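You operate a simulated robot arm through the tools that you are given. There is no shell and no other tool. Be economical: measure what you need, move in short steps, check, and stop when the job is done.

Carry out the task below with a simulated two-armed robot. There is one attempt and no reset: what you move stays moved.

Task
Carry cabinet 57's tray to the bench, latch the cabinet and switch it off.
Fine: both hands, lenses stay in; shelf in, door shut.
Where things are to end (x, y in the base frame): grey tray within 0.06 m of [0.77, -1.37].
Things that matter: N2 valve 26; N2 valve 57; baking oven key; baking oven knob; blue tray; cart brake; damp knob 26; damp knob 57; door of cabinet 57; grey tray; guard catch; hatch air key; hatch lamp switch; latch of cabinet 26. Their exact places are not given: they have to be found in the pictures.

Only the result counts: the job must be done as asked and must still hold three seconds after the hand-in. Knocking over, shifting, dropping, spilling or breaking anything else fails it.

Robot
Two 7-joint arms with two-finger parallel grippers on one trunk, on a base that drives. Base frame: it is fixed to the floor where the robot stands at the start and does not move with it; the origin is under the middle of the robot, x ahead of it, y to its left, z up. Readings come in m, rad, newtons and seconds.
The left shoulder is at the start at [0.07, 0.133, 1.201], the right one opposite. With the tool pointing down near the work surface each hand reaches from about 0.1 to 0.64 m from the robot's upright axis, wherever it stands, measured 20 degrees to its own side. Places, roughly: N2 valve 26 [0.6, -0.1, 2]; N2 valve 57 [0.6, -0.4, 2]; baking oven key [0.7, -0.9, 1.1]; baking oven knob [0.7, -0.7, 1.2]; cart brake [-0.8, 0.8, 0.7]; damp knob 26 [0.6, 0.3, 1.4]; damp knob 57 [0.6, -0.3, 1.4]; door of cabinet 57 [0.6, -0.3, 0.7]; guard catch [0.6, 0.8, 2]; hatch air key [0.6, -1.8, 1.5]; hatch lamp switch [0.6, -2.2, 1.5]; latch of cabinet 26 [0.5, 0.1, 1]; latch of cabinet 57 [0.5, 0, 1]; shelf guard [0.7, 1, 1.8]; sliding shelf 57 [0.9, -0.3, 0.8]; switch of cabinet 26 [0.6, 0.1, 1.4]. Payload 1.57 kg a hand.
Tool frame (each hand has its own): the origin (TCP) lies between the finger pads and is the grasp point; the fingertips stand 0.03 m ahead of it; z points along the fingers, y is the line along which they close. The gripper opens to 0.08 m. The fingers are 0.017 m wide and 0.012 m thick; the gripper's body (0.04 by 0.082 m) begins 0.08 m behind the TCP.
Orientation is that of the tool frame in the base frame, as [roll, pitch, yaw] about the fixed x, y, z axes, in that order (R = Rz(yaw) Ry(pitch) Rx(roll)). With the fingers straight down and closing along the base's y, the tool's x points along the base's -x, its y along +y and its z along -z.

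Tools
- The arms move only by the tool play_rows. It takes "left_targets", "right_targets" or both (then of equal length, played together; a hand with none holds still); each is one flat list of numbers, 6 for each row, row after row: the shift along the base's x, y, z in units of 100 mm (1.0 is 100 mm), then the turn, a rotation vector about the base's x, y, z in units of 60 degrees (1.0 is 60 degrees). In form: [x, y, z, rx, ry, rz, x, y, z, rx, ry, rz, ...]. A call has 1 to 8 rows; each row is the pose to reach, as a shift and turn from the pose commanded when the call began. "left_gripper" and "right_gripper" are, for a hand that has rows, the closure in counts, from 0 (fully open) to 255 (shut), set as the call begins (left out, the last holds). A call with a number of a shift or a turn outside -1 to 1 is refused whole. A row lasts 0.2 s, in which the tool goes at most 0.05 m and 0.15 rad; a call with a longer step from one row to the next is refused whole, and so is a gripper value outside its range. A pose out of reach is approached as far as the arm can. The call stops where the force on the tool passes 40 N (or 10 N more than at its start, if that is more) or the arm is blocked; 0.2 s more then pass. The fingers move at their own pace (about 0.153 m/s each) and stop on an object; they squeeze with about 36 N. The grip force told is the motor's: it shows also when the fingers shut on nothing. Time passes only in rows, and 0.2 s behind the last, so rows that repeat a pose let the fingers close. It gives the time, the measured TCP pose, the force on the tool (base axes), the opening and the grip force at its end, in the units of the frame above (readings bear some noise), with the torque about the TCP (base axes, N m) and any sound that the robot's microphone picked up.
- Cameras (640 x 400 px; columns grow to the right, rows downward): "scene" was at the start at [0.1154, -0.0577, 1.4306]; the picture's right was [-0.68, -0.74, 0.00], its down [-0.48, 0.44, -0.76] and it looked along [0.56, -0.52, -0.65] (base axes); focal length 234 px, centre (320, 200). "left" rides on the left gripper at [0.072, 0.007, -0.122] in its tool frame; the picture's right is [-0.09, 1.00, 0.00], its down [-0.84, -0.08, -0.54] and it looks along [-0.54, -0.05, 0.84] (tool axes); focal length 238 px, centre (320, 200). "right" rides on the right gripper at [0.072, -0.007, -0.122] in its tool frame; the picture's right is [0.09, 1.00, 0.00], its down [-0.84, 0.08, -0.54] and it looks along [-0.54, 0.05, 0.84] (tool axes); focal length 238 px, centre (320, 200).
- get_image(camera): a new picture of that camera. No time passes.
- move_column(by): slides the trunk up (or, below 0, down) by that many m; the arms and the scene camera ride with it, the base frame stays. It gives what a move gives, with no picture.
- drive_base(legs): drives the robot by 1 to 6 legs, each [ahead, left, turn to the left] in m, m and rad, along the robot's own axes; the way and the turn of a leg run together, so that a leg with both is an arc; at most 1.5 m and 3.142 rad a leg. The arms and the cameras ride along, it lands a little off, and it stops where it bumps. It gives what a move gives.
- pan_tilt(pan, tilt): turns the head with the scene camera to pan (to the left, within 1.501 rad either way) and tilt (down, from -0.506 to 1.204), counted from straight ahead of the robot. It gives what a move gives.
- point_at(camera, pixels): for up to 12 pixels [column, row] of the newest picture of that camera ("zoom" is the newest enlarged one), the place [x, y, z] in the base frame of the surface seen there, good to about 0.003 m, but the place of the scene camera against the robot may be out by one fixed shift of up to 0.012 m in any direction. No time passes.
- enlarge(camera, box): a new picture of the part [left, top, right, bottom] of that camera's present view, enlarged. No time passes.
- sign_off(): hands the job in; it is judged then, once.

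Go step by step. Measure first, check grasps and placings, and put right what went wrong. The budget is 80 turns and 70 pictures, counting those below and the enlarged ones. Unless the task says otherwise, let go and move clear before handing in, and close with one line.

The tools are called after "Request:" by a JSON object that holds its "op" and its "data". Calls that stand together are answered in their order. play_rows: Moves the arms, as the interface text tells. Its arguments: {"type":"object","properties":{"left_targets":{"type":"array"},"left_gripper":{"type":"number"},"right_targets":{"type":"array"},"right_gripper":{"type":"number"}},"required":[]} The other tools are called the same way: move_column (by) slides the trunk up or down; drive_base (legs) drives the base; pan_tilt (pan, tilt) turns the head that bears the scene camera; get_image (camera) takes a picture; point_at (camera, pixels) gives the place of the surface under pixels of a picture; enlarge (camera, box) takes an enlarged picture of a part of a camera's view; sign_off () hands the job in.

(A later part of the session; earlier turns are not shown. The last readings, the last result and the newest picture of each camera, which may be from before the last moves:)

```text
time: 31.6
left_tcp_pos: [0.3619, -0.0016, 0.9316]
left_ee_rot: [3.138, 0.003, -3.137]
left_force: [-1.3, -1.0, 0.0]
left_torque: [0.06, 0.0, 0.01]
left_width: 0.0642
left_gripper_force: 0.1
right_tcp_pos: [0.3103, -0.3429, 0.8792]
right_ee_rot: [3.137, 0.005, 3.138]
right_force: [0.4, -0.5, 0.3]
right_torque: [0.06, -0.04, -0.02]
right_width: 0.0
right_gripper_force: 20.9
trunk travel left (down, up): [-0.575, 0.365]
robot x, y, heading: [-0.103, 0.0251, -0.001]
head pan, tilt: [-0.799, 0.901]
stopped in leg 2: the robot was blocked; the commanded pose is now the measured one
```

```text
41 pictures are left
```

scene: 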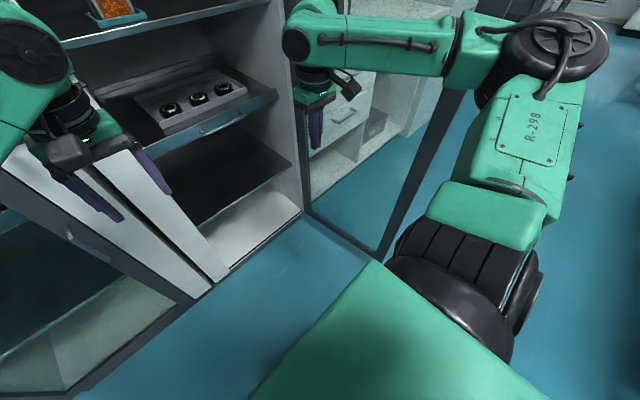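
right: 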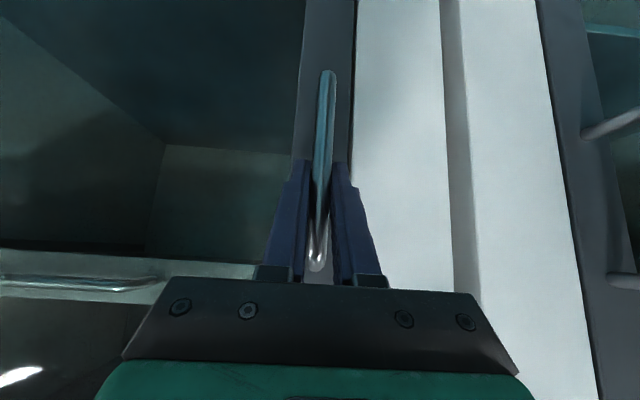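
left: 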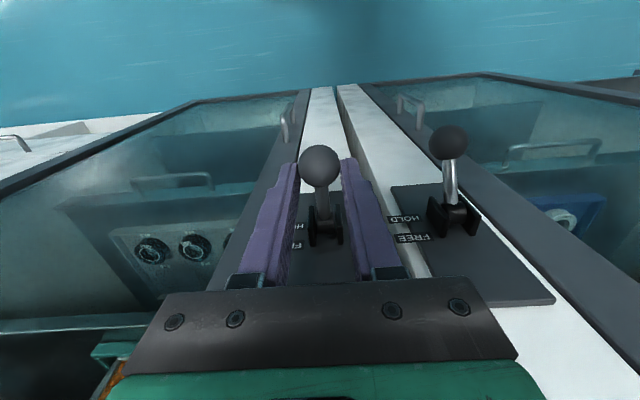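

The drive stops on contact with the door; I push with the arm instead.

Request:
{"op": "play_rows", "data": {"right_targets": [0, -0.3, 0, 0, 0, 0, 0, -0.6, 0, 0, 0, 0, 0, -0.9, 0, 0, 0, 0, 0, -1, 0, 0, 0, 0]}}

Request:
{"op": "get_image", "data": {"camera": "scene"}}

```text
time: 32.6
left_tcp_pos: [0.3655, 0.002, 0.9296]
left_ee_rot: [3.14, -0.001, -3.137]
left_force: [0.0, 0.2, -1.0]
left_torque: [0.02, 0.0, -0.03]
left_width: 0.0644
left_gripper_force: 0.1
right_tcp_pos: [0.3127, -0.4403, 0.8771]
right_ee_rot: [3.14, 0.002, 3.141]
right_force: [0.0, 0.6, 0.5]
right_torque: [0.0, 0.0, 0.01]
right_width: 0.0
right_gripper_force: 20.8
trunk travel left (down, up): [-0.575, 0.365]
robot x, y, heading: [-0.0993, 0.0244, -0.004]
head pan, tilt: [-0.799, 0.901]
```

```text
40 pictures are left
```

scene: 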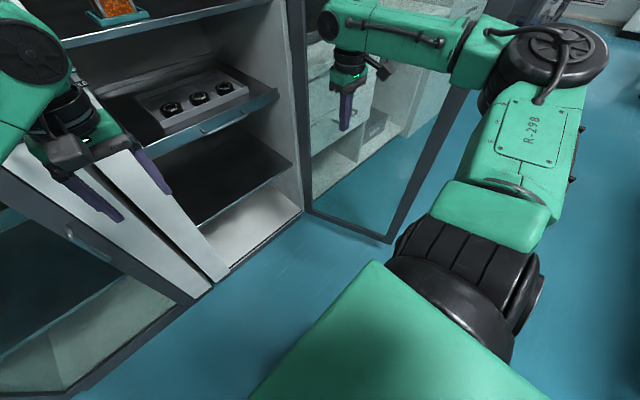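

Request:
{"op": "point_at", "data": {"camera": "scene", "pixels": [[391, 238], [350, 225], [310, 208], [440, 130], [425, 160]]}}

Request:
{"op": "play_rows", "data": {"right_targets": [0, -0.3, 0, 0, 0, 0, 0, -0.6, 0, 0, 0, 0, 0, -0.9, 0, 0, 0, 0, 0, -1, 0, 0, 0, 0]}}

Request:
{"op": "get_image", "data": {"camera": "scene"}}

Request:
{"op": "point_at", "data": {"camera": "scene", "pixels": [[391, 238], [350, 225], [310, 208], [440, 130], [425, 160]]}}

```text
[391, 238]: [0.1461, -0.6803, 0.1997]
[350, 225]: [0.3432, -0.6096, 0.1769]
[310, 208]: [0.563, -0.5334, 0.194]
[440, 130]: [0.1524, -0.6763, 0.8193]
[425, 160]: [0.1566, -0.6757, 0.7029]
```

```text
time: 33.6
left_tcp_pos: [0.3667, 0.0029, 0.9289]
left_ee_rot: [3.141, 0.0, -3.139]
left_force: [-0.5, -0.3, 0.0]
left_torque: [-0.01, -0.01, -0.03]
left_width: 0.0645
left_gripper_force: 0.0
right_tcp_pos: [0.314, -0.5399, 0.8788]
right_ee_rot: [-3.141, 0.003, 3.141]
right_force: [0.1, -0.7, 0.2]
right_torque: [0.0, -0.01, -0.01]
right_width: 0.0004
right_gripper_force: 21.6
trunk travel left (down, up): [-0.575, 0.365]
robot x, y, heading: [-0.099, 0.0242, 0.004]
head pan, tilt: [-0.799, 0.901]
```

```text
39 pictures are left
```

scene: 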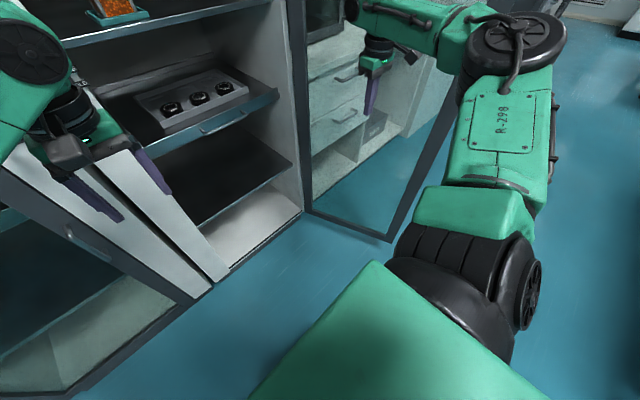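

```text
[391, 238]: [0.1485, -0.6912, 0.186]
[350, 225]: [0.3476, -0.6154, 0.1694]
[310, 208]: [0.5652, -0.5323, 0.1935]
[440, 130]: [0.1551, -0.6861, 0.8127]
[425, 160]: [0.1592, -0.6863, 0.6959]
```

The door now stands at about 110°. With the right hand leading, I drive 0.2 m to the right to push it wider.

Request:
{"op": "drive_base", "data": {"legs": [[0, -0.22, 0]]}}

Request:
{"op": "get_image", "data": {"camera": "scene"}}

Request:
{"op": "point_at", "data": {"camera": "scene", "pixels": [[391, 238], [350, 225], [310, 208], [440, 130], [425, 160]]}}

```text
time: 35.0
left_tcp_pos: [0.3637, -0.128, 0.9292]
left_ee_rot: [-3.138, 0.0, -3.139]
left_force: [-0.2, 0.1, -0.4]
left_torque: [-0.03, 0.03, -0.01]
left_width: 0.0641
left_gripper_force: 0.0
right_tcp_pos: [0.3124, -0.6609, 0.8802]
right_ee_rot: [3.124, -0.008, -3.126]
right_force: [-6.1, 6.6, 3.2]
right_torque: [-0.89, -0.8, -0.15]
right_width: 0.0
right_gripper_force: 21.5
trunk travel left (down, up): [-0.575, 0.365]
robot x, y, heading: [-0.1039, -0.111, -0.0]
head pan, tilt: [-0.799, 0.901]
stopped in leg 1: the force on the tool passed its limit at 121 N (the readings are from after the stop); the commanded pose is now the measured one
```

```text
38 pictures are left
```

scene: 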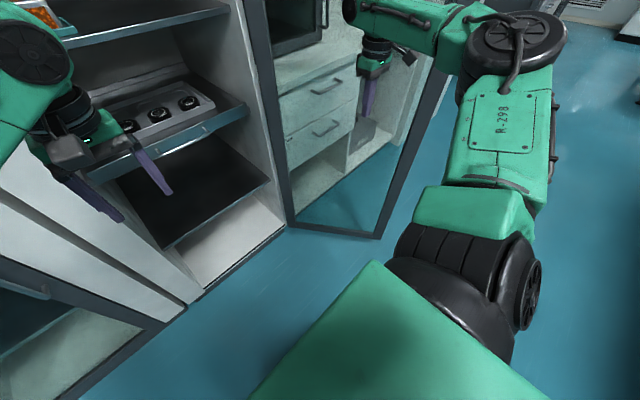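

```text
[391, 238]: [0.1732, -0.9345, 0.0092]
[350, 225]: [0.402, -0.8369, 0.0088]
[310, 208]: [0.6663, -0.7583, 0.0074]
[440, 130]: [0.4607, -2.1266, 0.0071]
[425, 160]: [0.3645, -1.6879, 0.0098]
```

Request:
{"op": "point_at", "data": {"camera": "scene", "pixels": [[377, 234], [340, 228], [298, 222], [395, 190], [435, 95], [262, 60], [275, 130]]}}

Request:
{"op": "play_rows", "data": {"right_targets": [0, -0.2, 0, 0, 0, 0, 0, -0.4, 0, 0, 0, 0, 0, -0.4, 0, 0, 0, 0]}}

```text
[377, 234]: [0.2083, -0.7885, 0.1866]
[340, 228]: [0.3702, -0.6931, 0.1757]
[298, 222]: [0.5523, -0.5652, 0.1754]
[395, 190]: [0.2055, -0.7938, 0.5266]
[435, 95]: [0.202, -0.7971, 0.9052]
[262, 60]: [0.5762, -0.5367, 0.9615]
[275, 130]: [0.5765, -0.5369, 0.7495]
```

```text
time: 35.5
left_tcp_pos: [0.356, -0.1071, 0.9352]
left_ee_rot: [-3.124, 0.008, -3.137]
left_force: [0.0, -0.4, 0.3]
left_torque: [0.03, -0.05, 0.0]
left_width: 0.0642
left_gripper_force: 0.0
right_tcp_pos: [0.3103, -0.6599, 0.8879]
right_ee_rot: [3.128, -0.029, -3.081]
right_force: [0.6, 0.2, 0.3]
right_torque: [0.01, -0.04, 0.0]
right_width: 0.0
right_gripper_force: 21.3
trunk travel left (down, up): [-0.575, 0.365]
robot x, y, heading: [-0.1039, -0.1032, 0.006]
head pan, tilt: [-0.799, 0.901]
stopped in row 2 (right hand): the force on the tool passed its limit at 56 N (the readings are from after the stop); the commanded pose is now the measured one
```

The door is at its stop at about 123° (edge at [0.205, -0.79]). I draw the right hand back inside, clear of the door.

Request:
{"op": "play_rows", "data": {"right_targets": [-0.1, 0.4, 0.1, 0, 0, 0, -0.2, 0.8, 0.2, 0, 0, 0, -0.3, 1, 0.3, 0, 0, 0]}}

Request:
{"op": "play_rows", "data": {"right_targets": [-0.1, 0.4, 0.1, 0, 0, 0, -0.2, 0.8, 0.2, 0, 0, 0, -0.3, 1, 0.3, 0, 0, 0]}}

Request:
{"op": "play_rows", "data": {"right_targets": [0, 0.4, 0, 0, 0, 0, 0, 0.6, 0, 0, 0, 0]}}

Request:
{"op": "get_image", "data": {"camera": "scene"}}

Request:
{"op": "get_image", "data": {"camera": "left"}}

```text
time: 36.3
left_tcp_pos: [0.3648, -0.1266, 0.9271]
left_ee_rot: [3.139, -0.001, -3.137]
left_force: [0.0, 0.0, 0.6]
left_torque: [0.01, 0.01, -0.03]
left_width: 0.0647
left_gripper_force: 0.0
right_tcp_pos: [0.2856, -0.5835, 0.8991]
right_ee_rot: [3.106, -0.034, -3.099]
right_force: [-0.2, 0.1, 0.4]
right_torque: [0.03, 0.01, 0.01]
right_width: 0.0
right_gripper_force: 21.4
trunk travel left (down, up): [-0.575, 0.365]
robot x, y, heading: [-0.1033, -0.1049, 0.004]
head pan, tilt: [-0.799, 0.901]
```

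```text
time: 37.1
left_tcp_pos: [0.3647, -0.1236, 0.9287]
left_ee_rot: [3.141, -0.003, -3.135]
left_force: [0.6, 0.3, 0.5]
left_torque: [0.0, -0.03, 0.01]
left_width: 0.0643
left_gripper_force: 0.0
right_tcp_pos: [0.2529, -0.4801, 0.9307]
right_ee_rot: [3.109, -0.035, -3.102]
right_force: [0.1, 0.1, -0.5]
right_torque: [-0.06, 0.0, 0.01]
right_width: 0.0
right_gripper_force: 21.1
trunk travel left (down, up): [-0.575, 0.365]
robot x, y, heading: [-0.1036, -0.105, 0.004]
head pan, tilt: [-0.799, 0.901]
```

```text
time: 37.7
left_tcp_pos: [0.3649, -0.1243, 0.9283]
left_ee_rot: [3.141, 0.0, -3.136]
left_force: [-0.3, -0.3, -0.6]
left_torque: [0.02, -0.01, 0.0]
left_width: 0.0643
left_gripper_force: 0.0
right_tcp_pos: [0.2554, -0.4202, 0.9306]
right_ee_rot: [3.108, -0.038, -3.099]
right_force: [0.6, 0.8, -0.3]
right_torque: [-0.03, 0.01, 0.02]
right_width: 0.0001
right_gripper_force: 21.5
trunk travel left (down, up): [-0.575, 0.365]
robot x, y, heading: [-0.1023, -0.1057, 0.002]
head pan, tilt: [-0.799, 0.901]
```

```text
37 pictures are left
```

scene: 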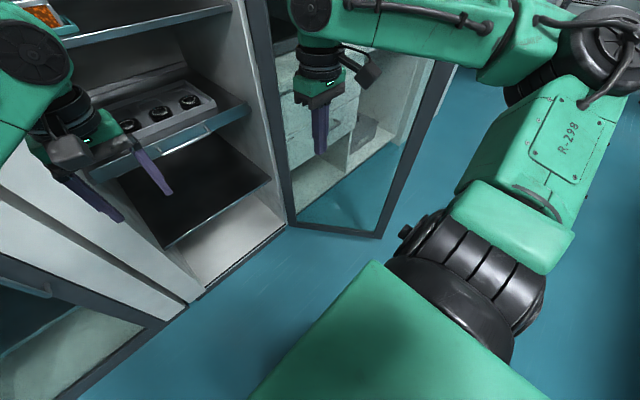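

```text
36 pictures are left
```

left: 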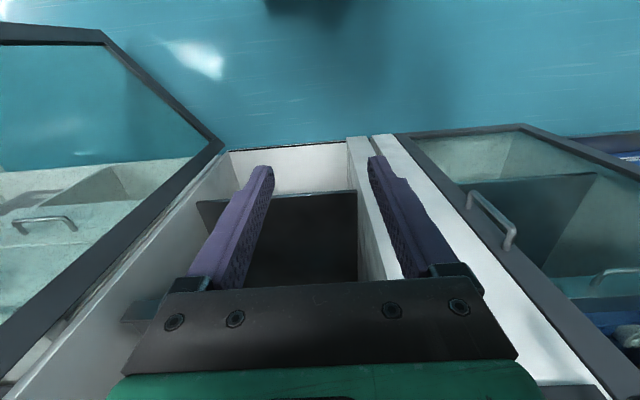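

Request:
{"op": "point_at", "data": {"camera": "scene", "pixels": [[610, 45], [570, 150], [470, 260], [440, 15], [310, 40], [434, 80]]}}

```text
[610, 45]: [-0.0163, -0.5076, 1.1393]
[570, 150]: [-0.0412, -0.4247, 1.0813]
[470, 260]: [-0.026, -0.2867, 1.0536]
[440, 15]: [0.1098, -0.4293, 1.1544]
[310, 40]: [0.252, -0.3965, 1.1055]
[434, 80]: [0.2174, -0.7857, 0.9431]
```

Elbow clearance to the door edge looks fine. I tuck the right hand in a little and drive to about [0.02, -0.28] to face the shelf, then turn the left hand to take the horizontal bar.

Request:
{"op": "play_rows", "data": {"right_targets": [-0.2, 0.4, 0, 0, 0, 0, -0.4, 0.8, 0, 0, 0, 0, -0.4, 0.8, 0, 0, 0, 0]}}

Request:
{"op": "drive_base", "data": {"legs": [[0, -0.175, 0], [0.1, 0, 0]]}}

Request:
{"op": "pan_tilt", "data": {"pan": 0, "tilt": 0.6}}

Request:
{"op": "get_image", "data": {"camera": "scene"}}

Request:
{"op": "get_image", "data": {"camera": "left"}}

```text
time: 38.5
left_tcp_pos: [0.3648, -0.1252, 0.9279]
left_ee_rot: [3.139, 0.0, -3.137]
left_force: [0.1, -0.9, 0.5]
left_torque: [-0.02, 0.01, 0.02]
left_width: 0.0642
left_gripper_force: 0.1
right_tcp_pos: [0.2145, -0.3408, 0.9291]
right_ee_rot: [3.106, -0.038, -3.101]
right_force: [0.0, 0.5, 0.2]
right_torque: [0.01, -0.03, 0.01]
right_width: 0.0
right_gripper_force: 21.2
trunk travel left (down, up): [-0.575, 0.365]
robot x, y, heading: [-0.1033, -0.1058, 0.008]
head pan, tilt: [-0.799, 0.901]
```

```text
time: 40.8
left_tcp_pos: [0.4653, -0.3003, 0.9293]
left_ee_rot: [3.141, -0.001, -3.137]
left_force: [1.4, -0.5, -0.2]
left_torque: [-0.03, 0.02, -0.02]
left_width: 0.0643
left_gripper_force: 0.0
right_tcp_pos: [0.3143, -0.5173, 0.9312]
right_ee_rot: [3.107, -0.035, -3.101]
right_force: [-0.1, -0.2, 0.0]
right_torque: [0.01, 0.0, -0.02]
right_width: 0.0
right_gripper_force: 21.4
trunk travel left (down, up): [-0.575, 0.365]
robot x, y, heading: [-0.0069, -0.2828, 0.004]
head pan, tilt: [-0.799, 0.901]
```

```text
time: 41.9
left_tcp_pos: [0.4647, -0.3013, 0.9287]
left_ee_rot: [3.141, -0.001, -3.138]
left_force: [0.3, 1.4, 0.6]
left_torque: [0.01, 0.01, -0.01]
left_width: 0.0643
left_gripper_force: 0.2
right_tcp_pos: [0.3135, -0.5161, 0.9302]
right_ee_rot: [3.105, -0.035, -3.101]
right_force: [0.5, 0.5, 0.0]
right_torque: [-0.01, 0.02, -0.01]
right_width: 0.0003
right_gripper_force: 21.5
trunk travel left (down, up): [-0.575, 0.365]
robot x, y, heading: [-0.0038, -0.2791, 0.003]
head pan, tilt: [0.0, 0.6]
```

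```text
35 pictures are left
```

scene: 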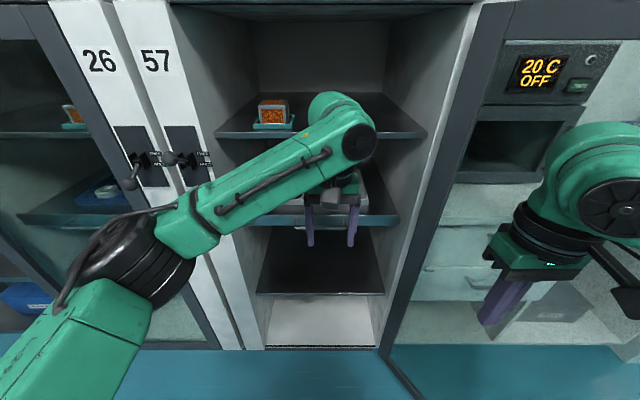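

```text
34 pictures are left
```

left: 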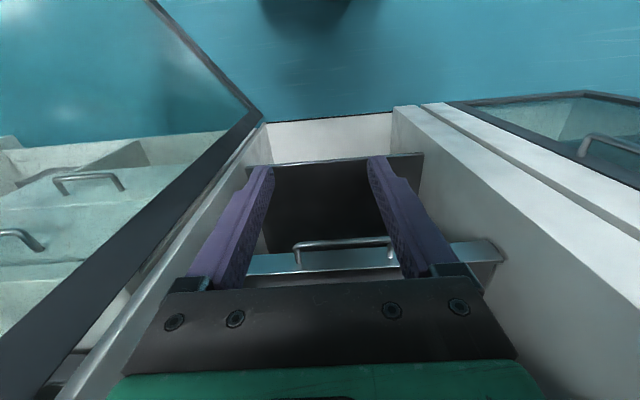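

Request:
{"op": "point_at", "data": {"camera": "left", "pixels": [[320, 244], [360, 241], [298, 246], [390, 240], [340, 262], [340, 250], [300, 265], [420, 258]]}}

Request:
{"op": "point_at", "data": {"camera": "scene", "pixels": [[220, 130], [420, 130], [390, 215], [285, 222], [265, 210], [395, 300]]}}

Request:
{"op": "play_rows", "data": {"left_targets": [-0.1, 0, 0, 0, 0, 0.14, -0.2, 0, 0, 0, 0, 0.28, -0.3, 0, 0, 0, 0, 0.42, -0.3, 0, 0, 0, 0, 0.56, -0.3, 0, 0, 0, 0, 0.7, -0.3, 0, 0, 0, 0, 0.84, -0.3, 0, 0, 0, 0, 0.98], "left_gripper": 0}}

Request:
{"op": "play_rows", "data": {"left_targets": [0, 0, 0, 0, 0, 0.13, 0, 0, 0, 0, 0, 0.26, 0, 0, 0, 0, 0, 0.39, 0, 0, 0, 0, 0, 0.52]}}

```text
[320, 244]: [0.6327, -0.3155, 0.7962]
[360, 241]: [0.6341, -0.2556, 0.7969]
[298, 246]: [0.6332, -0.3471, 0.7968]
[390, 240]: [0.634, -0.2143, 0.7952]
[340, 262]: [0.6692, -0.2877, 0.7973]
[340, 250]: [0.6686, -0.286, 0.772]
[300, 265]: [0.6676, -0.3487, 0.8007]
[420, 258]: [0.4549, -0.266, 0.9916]
```

```text
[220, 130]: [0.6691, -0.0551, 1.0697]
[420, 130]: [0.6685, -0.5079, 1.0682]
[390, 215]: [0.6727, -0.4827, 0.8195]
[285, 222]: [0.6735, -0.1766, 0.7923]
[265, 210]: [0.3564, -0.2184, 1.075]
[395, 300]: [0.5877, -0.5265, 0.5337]
```

```text
time: 43.5
left_tcp_pos: [0.4344, -0.3009, 0.9288]
left_ee_rot: [-3.141, -0.003, -2.108]
left_force: [0.0, -0.6, -0.6]
left_torque: [0.01, 0.02, 0.0]
left_width: 0.08
left_gripper_force: 0.1
right_tcp_pos: [0.3139, -0.5166, 0.9304]
right_ee_rot: [3.108, -0.034, -3.102]
right_force: [0.7, -0.2, 0.7]
right_torque: [-0.02, 0.0, -0.03]
right_width: 0.0
right_gripper_force: 21.5
trunk travel left (down, up): [-0.575, 0.365]
robot x, y, heading: [-0.0017, -0.2796, 0.004]
head pan, tilt: [0.0, 0.6]
```

```text
time: 44.5
left_tcp_pos: [0.4341, -0.2999, 0.9279]
left_ee_rot: [3.141, -0.001, -1.563]
left_force: [0.0, 0.2, -0.6]
left_torque: [0.04, 0.0, -0.01]
left_width: 0.0801
left_gripper_force: 0.1
right_tcp_pos: [0.3131, -0.5167, 0.931]
right_ee_rot: [3.107, -0.036, -3.1]
right_force: [-0.3, -0.2, -0.4]
right_torque: [0.03, 0.0, 0.01]
right_width: 0.0004
right_gripper_force: 21.1
trunk travel left (down, up): [-0.575, 0.365]
robot x, y, heading: [-0.0043, -0.2814, 0.006]
head pan, tilt: [0.0, 0.6]
```

The bar's at x 0.636, z 0.793, y -0.35..-0.21, and the shelf front is at x 0.669. Now I tilt the left hand nearly horizontal to take the bar from the front.

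Request:
{"op": "play_rows", "data": {"left_targets": [0, 0, -0.1, 0, -0.125, 0, 0, 0, -0.2, 0, -0.25, 0, 0, 0, -0.3, 0, -0.375, 0, 0, 0, -0.4, 0, -0.5, 0, 0, 0.05, -0.5, 0, -0.625, 0, 0, 0.1, -0.6, 0, -0.75, 0, 0, 0.15, -0.7, 0, -0.875, 0, 0, 0.19, -0.8, 0, -1, 0]}}

Request:
{"op": "play_rows", "data": {"left_targets": [0.2, 0, -0.2, 0, -0.13, 0, 0.5, 0, -0.4, 0, -0.26, 0, 0.9, 0, -0.54, 0, -0.4, 0, 1, 0, -0.54, 0, -0.4, 0]}}

Request:
{"op": "get_image", "data": {"camera": "left"}}

Request:
{"op": "get_image", "data": {"camera": "scene"}}

```text
time: 45.7
left_tcp_pos: [0.4775, -0.2985, 0.9108]
left_ee_rot: [-2.629, -0.25, -1.488]
left_force: [0.9, -0.2, 0.4]
left_torque: [-0.01, 0.02, 0.0]
left_width: 0.0799
left_gripper_force: 0.1
left hand out of reach, approached as far as the arm can: row 5
right_tcp_pos: [0.3146, -0.5154, 0.9292]
right_ee_rot: [3.109, -0.037, -3.1]
right_force: [0.2, 0.7, 0.0]
right_torque: [-0.01, 0.01, -0.03]
right_width: 0.0
right_gripper_force: 21.5
trunk travel left (down, up): [-0.575, 0.365]
robot x, y, heading: [-0.0072, -0.28, 0.005]
head pan, tilt: [0.0, 0.6]
stopped in row 5 (left hand): the arm was blocked; the commanded pose is now the measured one
```

```text
time: 46.1
left_tcp_pos: [0.51, -0.301, 0.9384]
left_ee_rot: [-2.571, -0.516, -1.426]
left_force: [0.0, -0.3, -0.9]
left_torque: [-0.05, 0.0, 0.0]
left_width: 0.0802
left_gripper_force: 0.0
left hand out of reach, approached as far as the arm can: row 1, 2
right_tcp_pos: [0.314, -0.5167, 0.9303]
right_ee_rot: [3.11, -0.036, -3.099]
right_force: [-0.2, 0.4, -0.1]
right_torque: [0.01, -0.02, -0.01]
right_width: 0.0
right_gripper_force: 21.4
trunk travel left (down, up): [-0.575, 0.365]
robot x, y, heading: [-0.0028, -0.2808, 0.006]
head pan, tilt: [0.0, 0.6]
stopped in row 2 (left hand): the arm was blocked; the commanded pose is now the measured one
```

```text
33 pictures are left
```

left: 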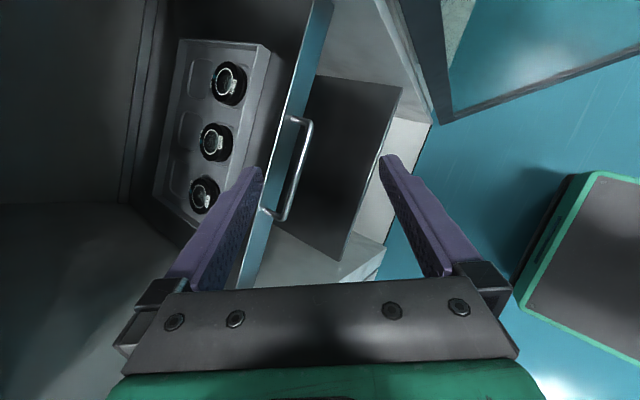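

```text
32 pictures are left
```

scene: 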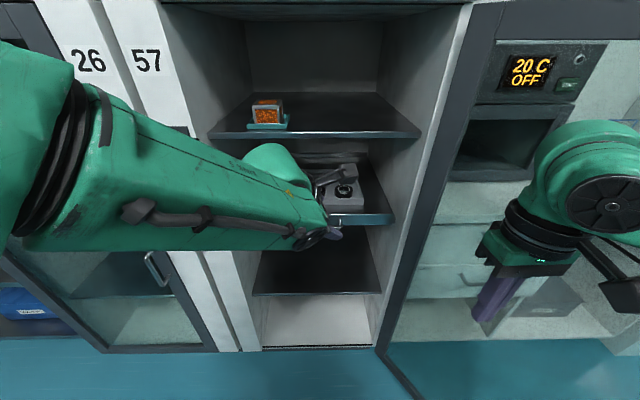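

The wrist limit blocks a flat approach. I return to a 15° forward tilt with the fingers closing along x, and will take the bar from above.

Request:
{"op": "play_rows", "data": {"left_targets": [-0.1, 0.02, 0, 0.094, 0.065, -0.042, -0.2, 0.06, 0, 0.187, 0.129, -0.084, -0.2, 0.1, 0, 0.281, 0.194, -0.126, -0.2, 0.15, 0, 0.374, 0.258, -0.168, -0.2, 0.2, 0, 0.468, 0.323, -0.21, -0.2, 0.2, 0, 0.468, 0.323, -0.21], "left_gripper": 172}}

Request:
{"op": "get_image", "data": {"camera": "left"}}

```text
time: 47.5
left_tcp_pos: [0.4884, -0.2826, 0.9382]
left_ee_rot: [-2.879, 0.003, -1.577]
left_force: [0.0, -0.6, 0.3]
left_torque: [-0.02, -0.02, -0.03]
left_width: 0.0258
left_gripper_force: 0.1
right_tcp_pos: [0.3141, -0.5174, 0.9301]
right_ee_rot: [3.107, -0.035, -3.099]
right_force: [0.4, 0.0, -0.8]
right_torque: [-0.01, 0.0, 0.0]
right_width: 0.0
right_gripper_force: 21.2
trunk travel left (down, up): [-0.575, 0.365]
robot x, y, heading: [-0.0061, -0.2804, 0.003]
head pan, tilt: [0.0, 0.6]
```

```text
31 pictures are left
```

left: 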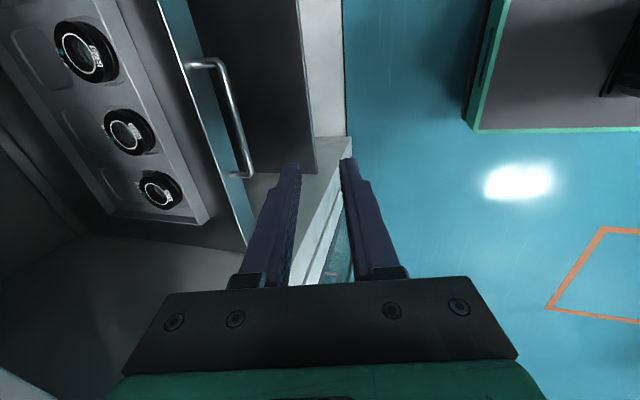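

The orientation is right. I re-measure the bar at (235,110), the shelf front and the tray rim from this camera.

Request:
{"op": "point_at", "data": {"camera": "left", "pixels": [[225, 85], [235, 115], [245, 150], [215, 130], [195, 60], [115, 45], [160, 130], [208, 218], [75, 15], [30, 110], [100, 210], [193, 190]]}}

Request:
{"op": "play_rows", "data": {"left_targets": [0.4, 0, -0.1, 0, 0, 0, 0.8, 0, -0.2, 0, 0, 0, 1, 0, -0.3, 0, 0, 0]}}

```text
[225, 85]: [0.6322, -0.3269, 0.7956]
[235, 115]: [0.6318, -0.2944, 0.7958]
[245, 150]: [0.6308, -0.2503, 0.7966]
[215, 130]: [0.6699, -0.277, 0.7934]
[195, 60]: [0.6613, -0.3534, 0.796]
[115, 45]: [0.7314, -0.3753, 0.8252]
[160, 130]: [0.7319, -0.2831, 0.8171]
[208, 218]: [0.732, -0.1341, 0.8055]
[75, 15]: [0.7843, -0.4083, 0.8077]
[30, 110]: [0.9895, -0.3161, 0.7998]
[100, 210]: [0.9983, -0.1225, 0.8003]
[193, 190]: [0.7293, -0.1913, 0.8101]
```

```text
time: 48.4
left_tcp_pos: [0.5895, -0.2821, 0.9077]
left_ee_rot: [-2.878, 0.001, -1.574]
left_force: [-0.2, 0.0, -0.8]
left_torque: [0.01, 0.02, 0.01]
left_width: 0.026
left_gripper_force: 0.0
right_tcp_pos: [0.3134, -0.5171, 0.9302]
right_ee_rot: [3.108, -0.036, -3.101]
right_force: [-0.4, -0.4, 0.0]
right_torque: [0.01, 0.0, 0.0]
right_width: 0.0
right_gripper_force: 21.3
trunk travel left (down, up): [-0.575, 0.365]
robot x, y, heading: [-0.0044, -0.2803, -0.001]
head pan, tilt: [0.0, 0.6]
```

Request:
{"op": "play_rows", "data": {"left_targets": [0.16, 0, 0, 0, 0, 0, 0.25, 0, -0.34, 0, 0, 0, 0.34, 0, -0.67, 0, 0, 0, 0.43, 0, -1, 0, 0, 0, 0.43, 0, -1, 0, 0, 0]}}

Request:
{"op": "get_image", "data": {"camera": "left"}}

```text
time: 49.5
left_tcp_pos: [0.6322, -0.282, 0.8089]
left_ee_rot: [-2.878, 0.003, -1.578]
left_force: [0.8, -0.2, -1.3]
left_torque: [0.0, 0.02, -0.01]
left_width: 0.0258
left_gripper_force: 0.1
right_tcp_pos: [0.3126, -0.5167, 0.9303]
right_ee_rot: [3.109, -0.035, -3.1]
right_force: [-0.7, -0.1, 0.3]
right_torque: [-0.03, -0.04, -0.01]
right_width: 0.0
right_gripper_force: 21.3
trunk travel left (down, up): [-0.575, 0.365]
robot x, y, heading: [-0.0035, -0.2847, 0.003]
head pan, tilt: [0.0, 0.6]
```

```text
30 pictures are left
```

left: 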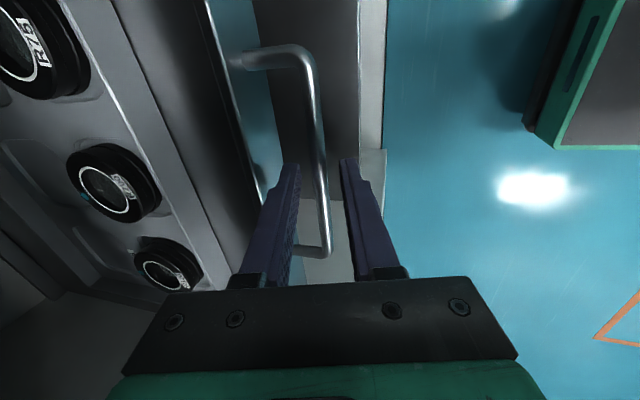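

The bar lies between the fingers at (322,180) and there's no contact force. I close on it and pull the shelf out 0.1 m.

Request:
{"op": "play_rows", "data": {"left_targets": [0, 0, 0, 0, 0, 0, 0, 0, 0, 0, 0, 0, -0.3, 0, 0, 0, 0, 0, -0.6, 0, 0, 0, 0, 0, -0.9, 0, 0, 0, 0, 0, -1, 0, 0, 0, 0, 0], "left_gripper": 255}}

Request:
{"op": "get_image", "data": {"camera": "scene"}}

```text
time: 51.0
left_tcp_pos: [0.6318, -0.2832, 0.8076]
left_ee_rot: [-2.879, 0.001, -1.578]
left_force: [-1.4, 1.1, -1.9]
left_torque: [-0.1, 0.03, 0.46]
left_width: 0.0097
left_gripper_force: 27.9
left hand out of reach, approached as far as the arm can: row 3, 4, 5, 6
right_tcp_pos: [0.3133, -0.5168, 0.9301]
right_ee_rot: [3.108, -0.036, -3.099]
right_force: [0.0, 0.1, -0.3]
right_torque: [-0.04, 0.04, 0.03]
right_width: 0.0
right_gripper_force: 21.8
trunk travel left (down, up): [-0.575, 0.365]
robot x, y, heading: [-0.0045, -0.2791, 0.007]
head pan, tilt: [0.0, 0.6]
```

```text
29 pictures are left
```

scene: 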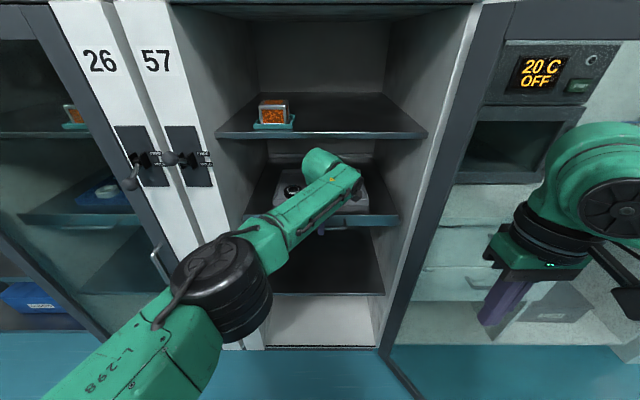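

The grip on the bar is good (10 mm), but the arm cannot draw back in this pose, so I pull by driving the base back.

Request:
{"op": "drive_base", "data": {"legs": [[-0.12, 0, 0]]}}

Request:
{"op": "drive_base", "data": {"legs": [[-0.13, 0, 0]]}}

Request:
{"op": "get_image", "data": {"camera": "scene"}}

```text
time: 52.2
left_tcp_pos: [0.5109, -0.2817, 0.8094]
left_ee_rot: [-2.878, 0.001, -1.576]
left_force: [0.6, 2.1, -5.2]
left_torque: [0.08, -0.02, 0.47]
left_width: 0.0095
left_gripper_force: 28.1
right_tcp_pos: [0.1911, -0.5181, 0.9304]
right_ee_rot: [3.109, -0.037, -3.1]
right_force: [1.0, -0.2, -0.9]
right_torque: [-0.02, -0.04, 0.01]
right_width: 0.0
right_gripper_force: 21.5
trunk travel left (down, up): [-0.575, 0.365]
robot x, y, heading: [-0.1238, -0.2769, 0.004]
head pan, tilt: [0.0, 0.6]
```

```text
time: 53.5
left_tcp_pos: [0.3805, -0.2826, 0.8082]
left_ee_rot: [-2.878, 0.003, -1.577]
left_force: [1.2, 6.0, -4.4]
left_torque: [0.19, -0.03, 0.51]
left_width: 0.0097
left_gripper_force: 27.7
right_tcp_pos: [0.0625, -0.5166, 0.93]
right_ee_rot: [3.107, -0.033, -3.102]
right_force: [0.2, -0.2, 0.6]
right_torque: [0.03, 0.01, 0.01]
right_width: 0.0
right_gripper_force: 21.5
trunk travel left (down, up): [-0.575, 0.365]
robot x, y, heading: [-0.2547, -0.2791, 0.004]
head pan, tilt: [0.0, 0.6]
```

```text
28 pictures are left
```

scene: 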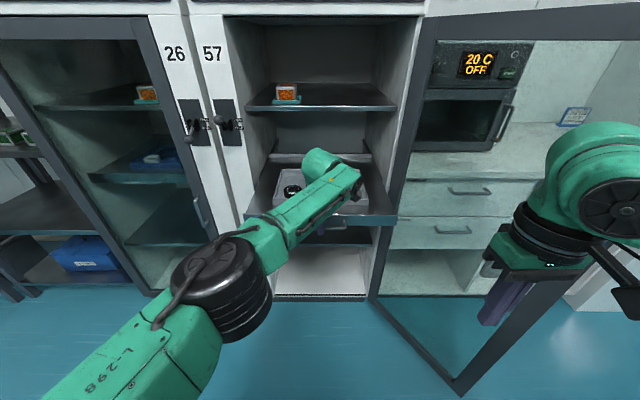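

The shelf is out 0.25 m. I release the bar, lift out along the finger axis, and turn the left hand back to yaw 0.

Request:
{"op": "play_rows", "data": {"left_targets": [0, 0, 0, 0, 0, 0, 0, 0, 0, 0, 0, 0, -0.09, 0, 0.33, 0, 0, 0, -0.18, 0, 0.67, 0, 0, 0, -0.27, 0, 1, 0, 0, 0], "left_gripper": 172}}

Request:
{"op": "play_rows", "data": {"left_targets": [0, 0, 0.1, 0, 0.13, 0, 0, 0, 0.2, 0, 0.25, 0, 0, 0, 0.2, 0, 0.25, -0.14, 0, 0, 0.2, 0, 0.25, -0.28, 0, 0, 0.2, 0, 0.25, -0.42, 0, 0, 0.2, 0, 0.25, -0.56, 0, 0, 0.2, 0, 0.25, -0.7]}}

```text
time: 54.7
left_tcp_pos: [0.3521, -0.2836, 0.9079]
left_ee_rot: [-2.878, 0.004, -1.576]
left_force: [0.2, -1.4, -0.4]
left_torque: [-0.01, -0.01, 0.01]
left_width: 0.026
left_gripper_force: 0.1
right_tcp_pos: [0.0621, -0.5181, 0.9291]
right_ee_rot: [3.107, -0.035, -3.101]
right_force: [0.6, -0.9, 0.1]
right_torque: [0.0, -0.01, 0.0]
right_width: 0.0
right_gripper_force: 21.2
trunk travel left (down, up): [-0.575, 0.365]
robot x, y, heading: [-0.2532, -0.2821, -0.003]
head pan, tilt: [0.0, 0.6]
```

```text
time: 56.3
left_tcp_pos: [0.3136, -0.2586, 0.9199]
left_ee_rot: [-3.125, -0.091, -2.298]
left_force: [0.3, -0.2, -0.5]
left_torque: [0.03, -0.01, -0.02]
left_width: 0.0261
left_gripper_force: 0.1
left hand out of reach, approached as far as the arm can: row 1, 2, 3, 4, 5, 6, 7
right_tcp_pos: [0.0609, -0.519, 0.9312]
right_ee_rot: [3.107, -0.036, -3.101]
right_force: [-0.4, 0.2, 0.1]
right_torque: [0.01, -0.02, 0.02]
right_width: 0.0
right_gripper_force: 20.8
trunk travel left (down, up): [-0.575, 0.365]
robot x, y, heading: [-0.2554, -0.2868, 0.003]
head pan, tilt: [0.0, 0.6]
```

Request:
{"op": "play_rows", "data": {"left_targets": [-0.2, 0.2, 0, 0, 0, -0.13, -0.4, 0.4, 0, 0, 0, -0.26, -0.6, 0.6, 0, 0, 0, -0.39, -0.8, 0.8, 0, 0, 0, -0.52, -1, 1, 0, 0, 0, -0.65, -1, 1, 0, 0, 0, -0.79, -1, 1, 0, 0, 0, -0.79], "left_gripper": 0}}

Request:
{"op": "get_image", "data": {"camera": "scene"}}

```text
time: 57.9
left_tcp_pos: [0.2133, -0.1572, 0.9207]
left_ee_rot: [-3.117, -0.09, -3.132]
left_force: [0.5, -0.3, -0.1]
left_torque: [0.02, -0.01, -0.03]
left_width: 0.08
left_gripper_force: 0.1
right_tcp_pos: [0.0614, -0.517, 0.9313]
right_ee_rot: [3.108, -0.035, -3.102]
right_force: [-0.1, 0.2, -0.2]
right_torque: [-0.03, 0.0, -0.01]
right_width: 0.0003
right_gripper_force: 21.1
trunk travel left (down, up): [-0.575, 0.365]
robot x, y, heading: [-0.2545, -0.2857, 0.001]
head pan, tilt: [0.0, 0.6]
```

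```text
27 pictures are left
```

scene: 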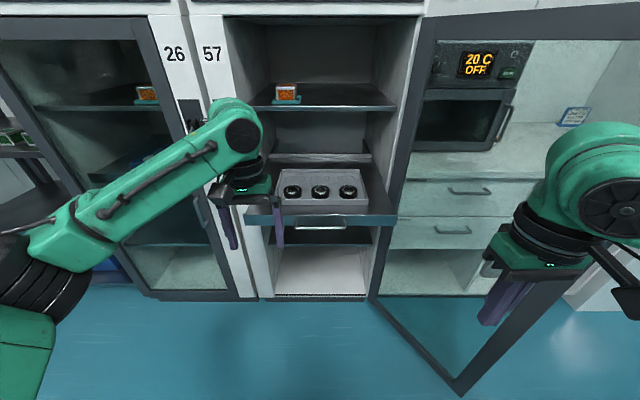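

The shelf and tray are well out. I drive forward 0.27 m so both hands can reach the tray's ends, then measure the rims from the hand cameras.

Request:
{"op": "drive_base", "data": {"legs": [[0.27, 0, 0]]}}

Request:
{"op": "play_rows", "data": {"left_targets": [0, 0, 0, 0, -0.08, 0], "left_gripper": 0, "right_targets": [0, 0, 0, -0.03, 0.03, -0.04], "right_gripper": 0}}

Request:
{"op": "get_image", "data": {"camera": "left"}}

Request:
{"op": "get_image", "data": {"camera": "right"}}

Request:
{"op": "get_image", "data": {"camera": "scene"}}

```text
time: 59.8
left_tcp_pos: [0.4873, -0.157, 0.9199]
left_ee_rot: [-3.117, -0.09, -3.13]
left_force: [-0.7, 0.4, 1.2]
left_torque: [-0.03, 0.02, 0.0]
left_width: 0.0802
left_gripper_force: 0.1
right_tcp_pos: [0.3353, -0.5165, 0.931]
right_ee_rot: [3.106, -0.037, -3.1]
right_force: [0.0, -0.1, 0.8]
right_torque: [-0.01, 0.0, 0.01]
right_width: 0.0
right_gripper_force: 21.7
trunk travel left (down, up): [-0.575, 0.365]
robot x, y, heading: [0.0215, -0.2792, 0.002]
head pan, tilt: [0.0, 0.6]
```

```text
time: 60.2
left_tcp_pos: [0.4862, -0.1548, 0.9216]
left_ee_rot: [-3.116, -0.005, -3.13]
left_force: [-0.3, -0.5, -0.1]
left_torque: [-0.04, 0.0, -0.02]
left_width: 0.08
left_gripper_force: 0.0
right_tcp_pos: [0.3342, -0.5152, 0.9305]
right_ee_rot: [3.141, -0.067, 3.14]
right_force: [-0.2, 0.4, 0.1]
right_torque: [0.0, 0.01, -0.01]
right_width: 0.0798
right_gripper_force: 0.0
trunk travel left (down, up): [-0.575, 0.365]
robot x, y, heading: [0.0176, -0.2815, 0.005]
head pan, tilt: [0.0, 0.6]
```

```text
26 pictures are left
```

left: 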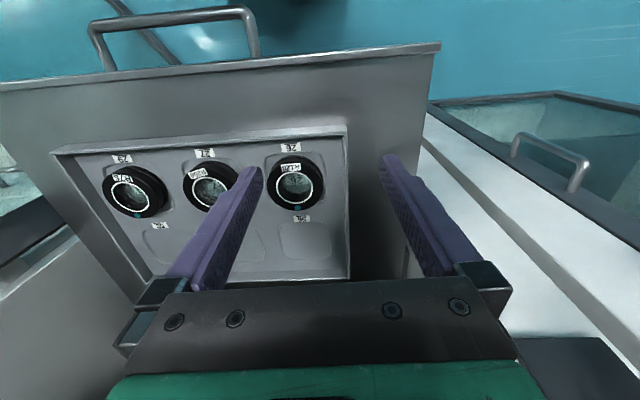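

```text
25 pictures are left
```

right: 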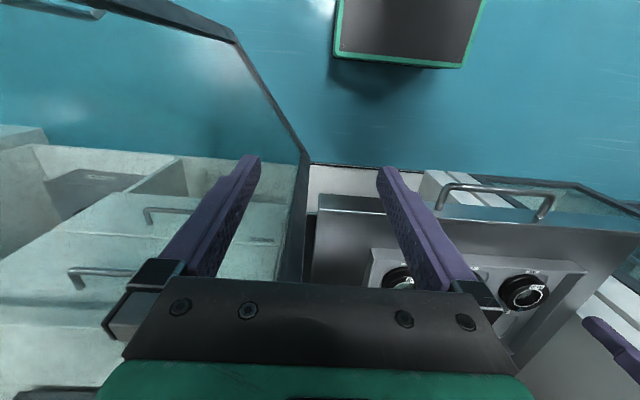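

```text
24 pictures are left
```

scene: 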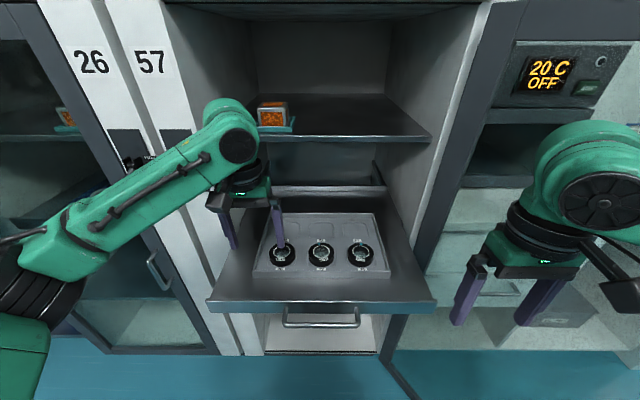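

Request:
{"op": "point_at", "data": {"camera": "left", "pixels": [[346, 135], [348, 200], [350, 265], [340, 200], [356, 200], [370, 200], [333, 220], [330, 165], [315, 230], [300, 165], [60, 150], [200, 140]]}}

Request:
{"op": "point_at", "data": {"camera": "scene", "pixels": [[258, 265], [263, 222], [378, 216], [387, 270], [383, 240], [320, 275], [372, 230], [395, 240], [262, 240], [320, 215], [390, 300]]}}

Request:
{"op": "enlarge", "data": {"camera": "scene", "box": [220, 180, 430, 320]}}

```text
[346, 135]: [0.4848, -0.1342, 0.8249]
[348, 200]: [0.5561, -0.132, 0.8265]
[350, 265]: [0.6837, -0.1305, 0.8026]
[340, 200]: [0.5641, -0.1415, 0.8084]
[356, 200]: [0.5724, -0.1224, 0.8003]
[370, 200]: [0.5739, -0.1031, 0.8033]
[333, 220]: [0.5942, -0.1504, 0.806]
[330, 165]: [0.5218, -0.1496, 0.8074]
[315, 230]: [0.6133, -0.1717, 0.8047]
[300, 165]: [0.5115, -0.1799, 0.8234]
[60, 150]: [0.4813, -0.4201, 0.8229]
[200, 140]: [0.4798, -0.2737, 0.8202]
```

```text
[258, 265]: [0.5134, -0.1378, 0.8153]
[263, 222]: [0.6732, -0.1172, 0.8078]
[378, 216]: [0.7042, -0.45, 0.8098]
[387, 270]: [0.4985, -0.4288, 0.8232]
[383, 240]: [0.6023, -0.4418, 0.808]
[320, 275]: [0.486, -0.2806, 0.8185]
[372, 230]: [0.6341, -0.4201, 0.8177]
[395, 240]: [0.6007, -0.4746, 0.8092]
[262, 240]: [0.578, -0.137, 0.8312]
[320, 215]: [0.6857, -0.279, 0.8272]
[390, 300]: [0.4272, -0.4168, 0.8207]
```

```text
2.86 times, centred on (325, 250) of scene
```

zoom: 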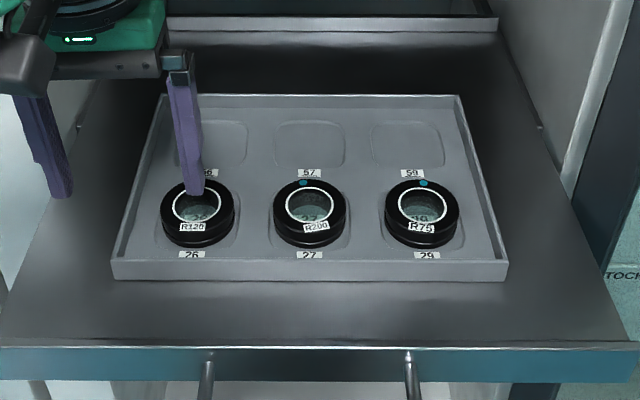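

Tray rim: x 0.481–0.70, left wall y -0.133, right wall about y -0.431, rim z 0.827, floor 0.806; the lenses sit in the front row. I'll grip both end walls at x≈0.59, behind the lenses; first both hands go above.

Request:
{"op": "play_rows", "data": {"left_targets": [0.35, 0.07, 0, 0, 0, 0, 0.7, 0.15, 0, 0, 0, 0, 1, 0.22, 0, 0, 0, 0], "left_gripper": 112, "right_targets": [0.35, 0.13, 0, 0, -0.02, 0, 0.7, 0.26, 0, 0, -0.04, 0, 1, 0.4, 0, 0, -0.064, 0], "right_gripper": 112}}

Request:
{"op": "play_rows", "data": {"right_targets": [0.35, 0.13, 0, 0, 0, 0, 0.7, 0.26, 0, 0, 0, 0, 1, 0.44, 0, 0, 0, 0]}}

Request:
{"op": "play_rows", "data": {"right_targets": [0.27, 0, 0, 0, 0, 0, 0.52, 0, 0, 0, 0, 0, 0.52, 0, 0, 0, 0, 0]}}

Request:
{"op": "get_image", "data": {"camera": "right"}}

Request:
{"op": "get_image", "data": {"camera": "left"}}

```text
time: 61.0
left_tcp_pos: [0.5883, -0.1361, 0.9182]
left_ee_rot: [-3.115, -0.008, -3.128]
left_force: [-0.7, 0.3, -0.7]
left_torque: [-0.04, 0.02, 0.01]
left_width: 0.0448
left_gripper_force: 0.1
right_tcp_pos: [0.4366, -0.477, 0.9307]
right_ee_rot: [3.138, -0.001, 3.139]
right_force: [-0.3, -0.1, -0.7]
right_torque: [0.02, 0.04, 0.0]
right_width: 0.0448
right_gripper_force: 0.0
trunk travel left (down, up): [-0.575, 0.365]
robot x, y, heading: [0.0205, -0.2801, 0.001]
head pan, tilt: [0.0, 0.6]
```

```text
time: 61.8
left_tcp_pos: [0.5897, -0.1349, 0.92]
left_ee_rot: [-3.115, -0.008, -3.128]
left_force: [-0.4, 0.3, -0.1]
left_torque: [0.01, 0.05, 0.0]
left_width: 0.0449
left_gripper_force: 0.0
right_tcp_pos: [0.5381, -0.4325, 0.9305]
right_ee_rot: [3.138, -0.001, 3.14]
right_force: [-0.2, 0.3, -0.6]
right_torque: [0.02, 0.03, 0.0]
right_width: 0.0449
right_gripper_force: 0.1
trunk travel left (down, up): [-0.575, 0.365]
robot x, y, heading: [0.0162, -0.2812, 0.001]
head pan, tilt: [0.0, 0.6]
```

```text
time: 62.6
left_tcp_pos: [0.5869, -0.1344, 0.9212]
left_ee_rot: [-3.115, -0.006, -3.129]
left_force: [0.4, 0.1, 0.0]
left_torque: [0.02, 0.02, 0.02]
left_width: 0.0449
left_gripper_force: 0.1
right_tcp_pos: [0.5524, -0.4481, 0.9255]
right_ee_rot: [3.138, -0.001, 3.14]
right_force: [0.5, -0.9, -0.2]
right_torque: [0.01, -0.01, -0.02]
right_width: 0.0449
right_gripper_force: 0.0
right hand out of reach, approached as far as the arm can: row 1, 2, 3
trunk travel left (down, up): [-0.575, 0.365]
robot x, y, heading: [0.0215, -0.2856, 0.0]
head pan, tilt: [0.0, 0.6]
```

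```text
22 pictures are left
```

right: 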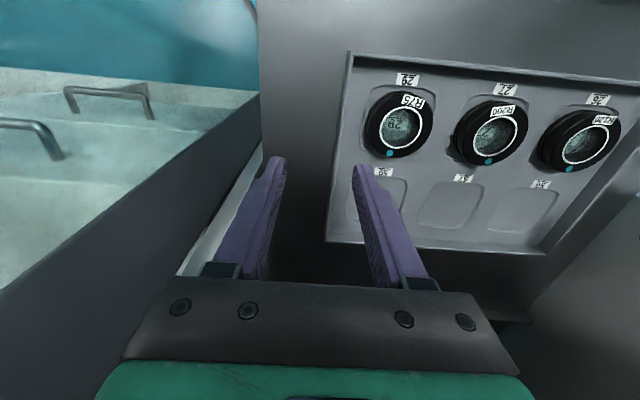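

```text
21 pictures are left
```

left: 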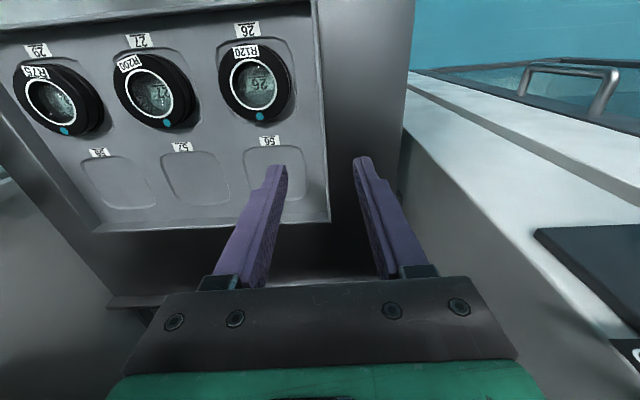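

The right arm falls a bit short, so I measure its wall and then creep the base 4 cm forward.

Request:
{"op": "point_at", "data": {"camera": "right", "pixels": [[350, 60], [338, 150], [329, 230], [345, 150], [330, 150], [432, 120], [375, 130]]}}

Request:
{"op": "point_at", "data": {"camera": "left", "pixels": [[317, 60], [324, 150], [329, 215], [258, 118], [290, 80], [218, 90]]}}

Request:
{"op": "drive_base", "data": {"legs": [[0.04, 0, 0]]}}

```text
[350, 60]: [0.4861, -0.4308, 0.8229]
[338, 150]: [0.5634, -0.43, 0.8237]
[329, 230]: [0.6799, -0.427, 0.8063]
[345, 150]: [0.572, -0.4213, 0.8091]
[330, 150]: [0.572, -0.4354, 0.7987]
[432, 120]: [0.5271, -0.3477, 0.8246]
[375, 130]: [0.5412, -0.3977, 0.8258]
```

```text
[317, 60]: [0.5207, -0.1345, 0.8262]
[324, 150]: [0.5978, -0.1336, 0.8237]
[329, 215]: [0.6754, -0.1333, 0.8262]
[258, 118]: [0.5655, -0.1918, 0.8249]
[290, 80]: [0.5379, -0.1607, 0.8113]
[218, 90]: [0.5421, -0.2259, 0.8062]
```

```text
time: 63.6
left_tcp_pos: [0.617, -0.1328, 0.9211]
left_ee_rot: [-3.122, -0.018, -3.133]
left_force: [-7.0, 1.9, -0.2]
left_torque: [-0.19, -1.1, 0.1]
left_width: 0.045
left_gripper_force: 0.2
right_tcp_pos: [0.5879, -0.4473, 0.9242]
right_ee_rot: [3.138, -0.001, 3.141]
right_force: [0.4, 0.2, 0.0]
right_torque: [0.0, 0.0, 0.0]
right_width: 0.0448
right_gripper_force: 0.1
trunk travel left (down, up): [-0.575, 0.365]
robot x, y, heading: [0.0543, -0.2799, 0.006]
head pan, tilt: [0.0, 0.6]
stopped in leg 1: the force on the tool passed its limit at 166 N (the readings are from after the stop); the commanded pose is now the measured one
```

The left wrist bumped the upper shelf edge; I pull it back right away, check the upper shelf's dish, and line both hands up over the walls.

Request:
{"op": "play_rows", "data": {"left_targets": [-0.31, -0.03, 0, 0, 0, 0, -0.31, -0.03, 0, 0, 0, 0], "right_targets": [0, 0.2, 0, 0, 0, 0, 0, 0.2, 0, 0, 0, 0]}}

Request:
{"op": "get_image", "data": {"camera": "scene"}}

Request:
{"op": "point_at", "data": {"camera": "scene", "pixels": [[273, 115], [320, 135]]}}

```text
time: 64.2
left_tcp_pos: [0.5885, -0.1366, 0.9196]
left_ee_rot: [-3.123, -0.021, -3.135]
left_force: [0.7, 0.0, -0.1]
left_torque: [0.06, -0.04, -0.03]
left_width: 0.0448
left_gripper_force: 0.1
right_tcp_pos: [0.5813, -0.4329, 0.9222]
right_ee_rot: [3.134, 0.0, 3.139]
right_force: [0.6, -0.2, -0.6]
right_torque: [0.02, -0.02, 0.02]
right_width: 0.045
right_gripper_force: 0.1
right hand out of reach, approached as far as the arm can: row 1, 2
trunk travel left (down, up): [-0.575, 0.365]
robot x, y, heading: [0.054, -0.2808, 0.008]
head pan, tilt: [0.0, 0.6]
```

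```text
20 pictures are left
```

scene: 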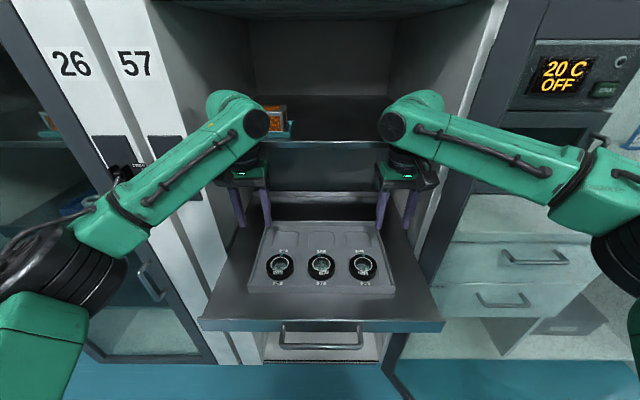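

```text
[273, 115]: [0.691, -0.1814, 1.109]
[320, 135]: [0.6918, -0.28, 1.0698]
```

Nothing on the upper shelf moved. Both hands straddle the walls within tolerance; I lower both to z 0.84.

Request:
{"op": "play_rows", "data": {"left_targets": [0, 0, -0.4, 0, 0, 0, 0, 0, -0.78, 0, 0, 0, 0, 0, -0.78, 0, 0, 0], "right_targets": [0, 0, -0.4, 0, 0, 0, 0, 0, -0.81, 0, 0, 0, 0, 0, -0.81, 0, 0, 0]}}

Request:
{"op": "get_image", "data": {"camera": "left"}}

Request:
{"op": "get_image", "data": {"camera": "right"}}

```text
time: 65.0
left_tcp_pos: [0.5864, -0.1379, 0.842]
left_ee_rot: [-3.124, -0.019, -3.135]
left_force: [0.2, -0.7, 0.3]
left_torque: [0.01, -0.01, 0.0]
left_width: 0.0449
left_gripper_force: 0.2
right_tcp_pos: [0.5808, -0.4331, 0.8405]
right_ee_rot: [3.137, 0.0, 3.14]
right_force: [-0.2, 0.1, 0.4]
right_torque: [-0.04, -0.03, 0.01]
right_width: 0.0447
right_gripper_force: 0.1
trunk travel left (down, up): [-0.575, 0.365]
robot x, y, heading: [0.0581, -0.2789, 0.009]
head pan, tilt: [0.0, 0.6]
```

```text
19 pictures are left
```

left: 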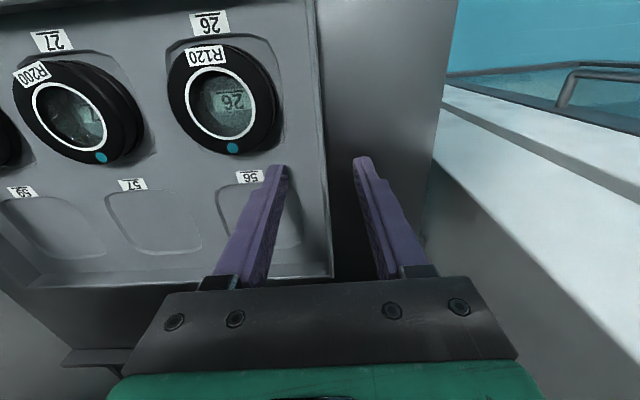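

```text
18 pictures are left
```

right: 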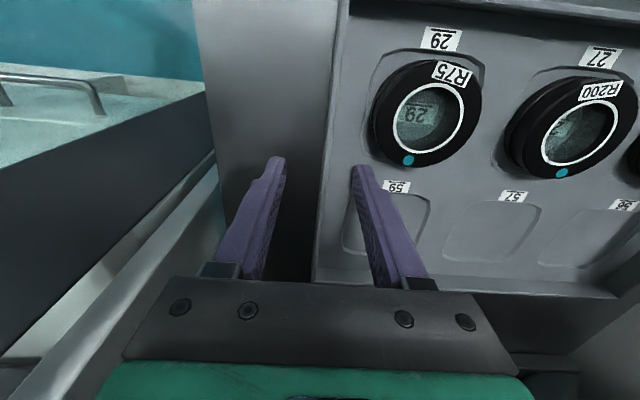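

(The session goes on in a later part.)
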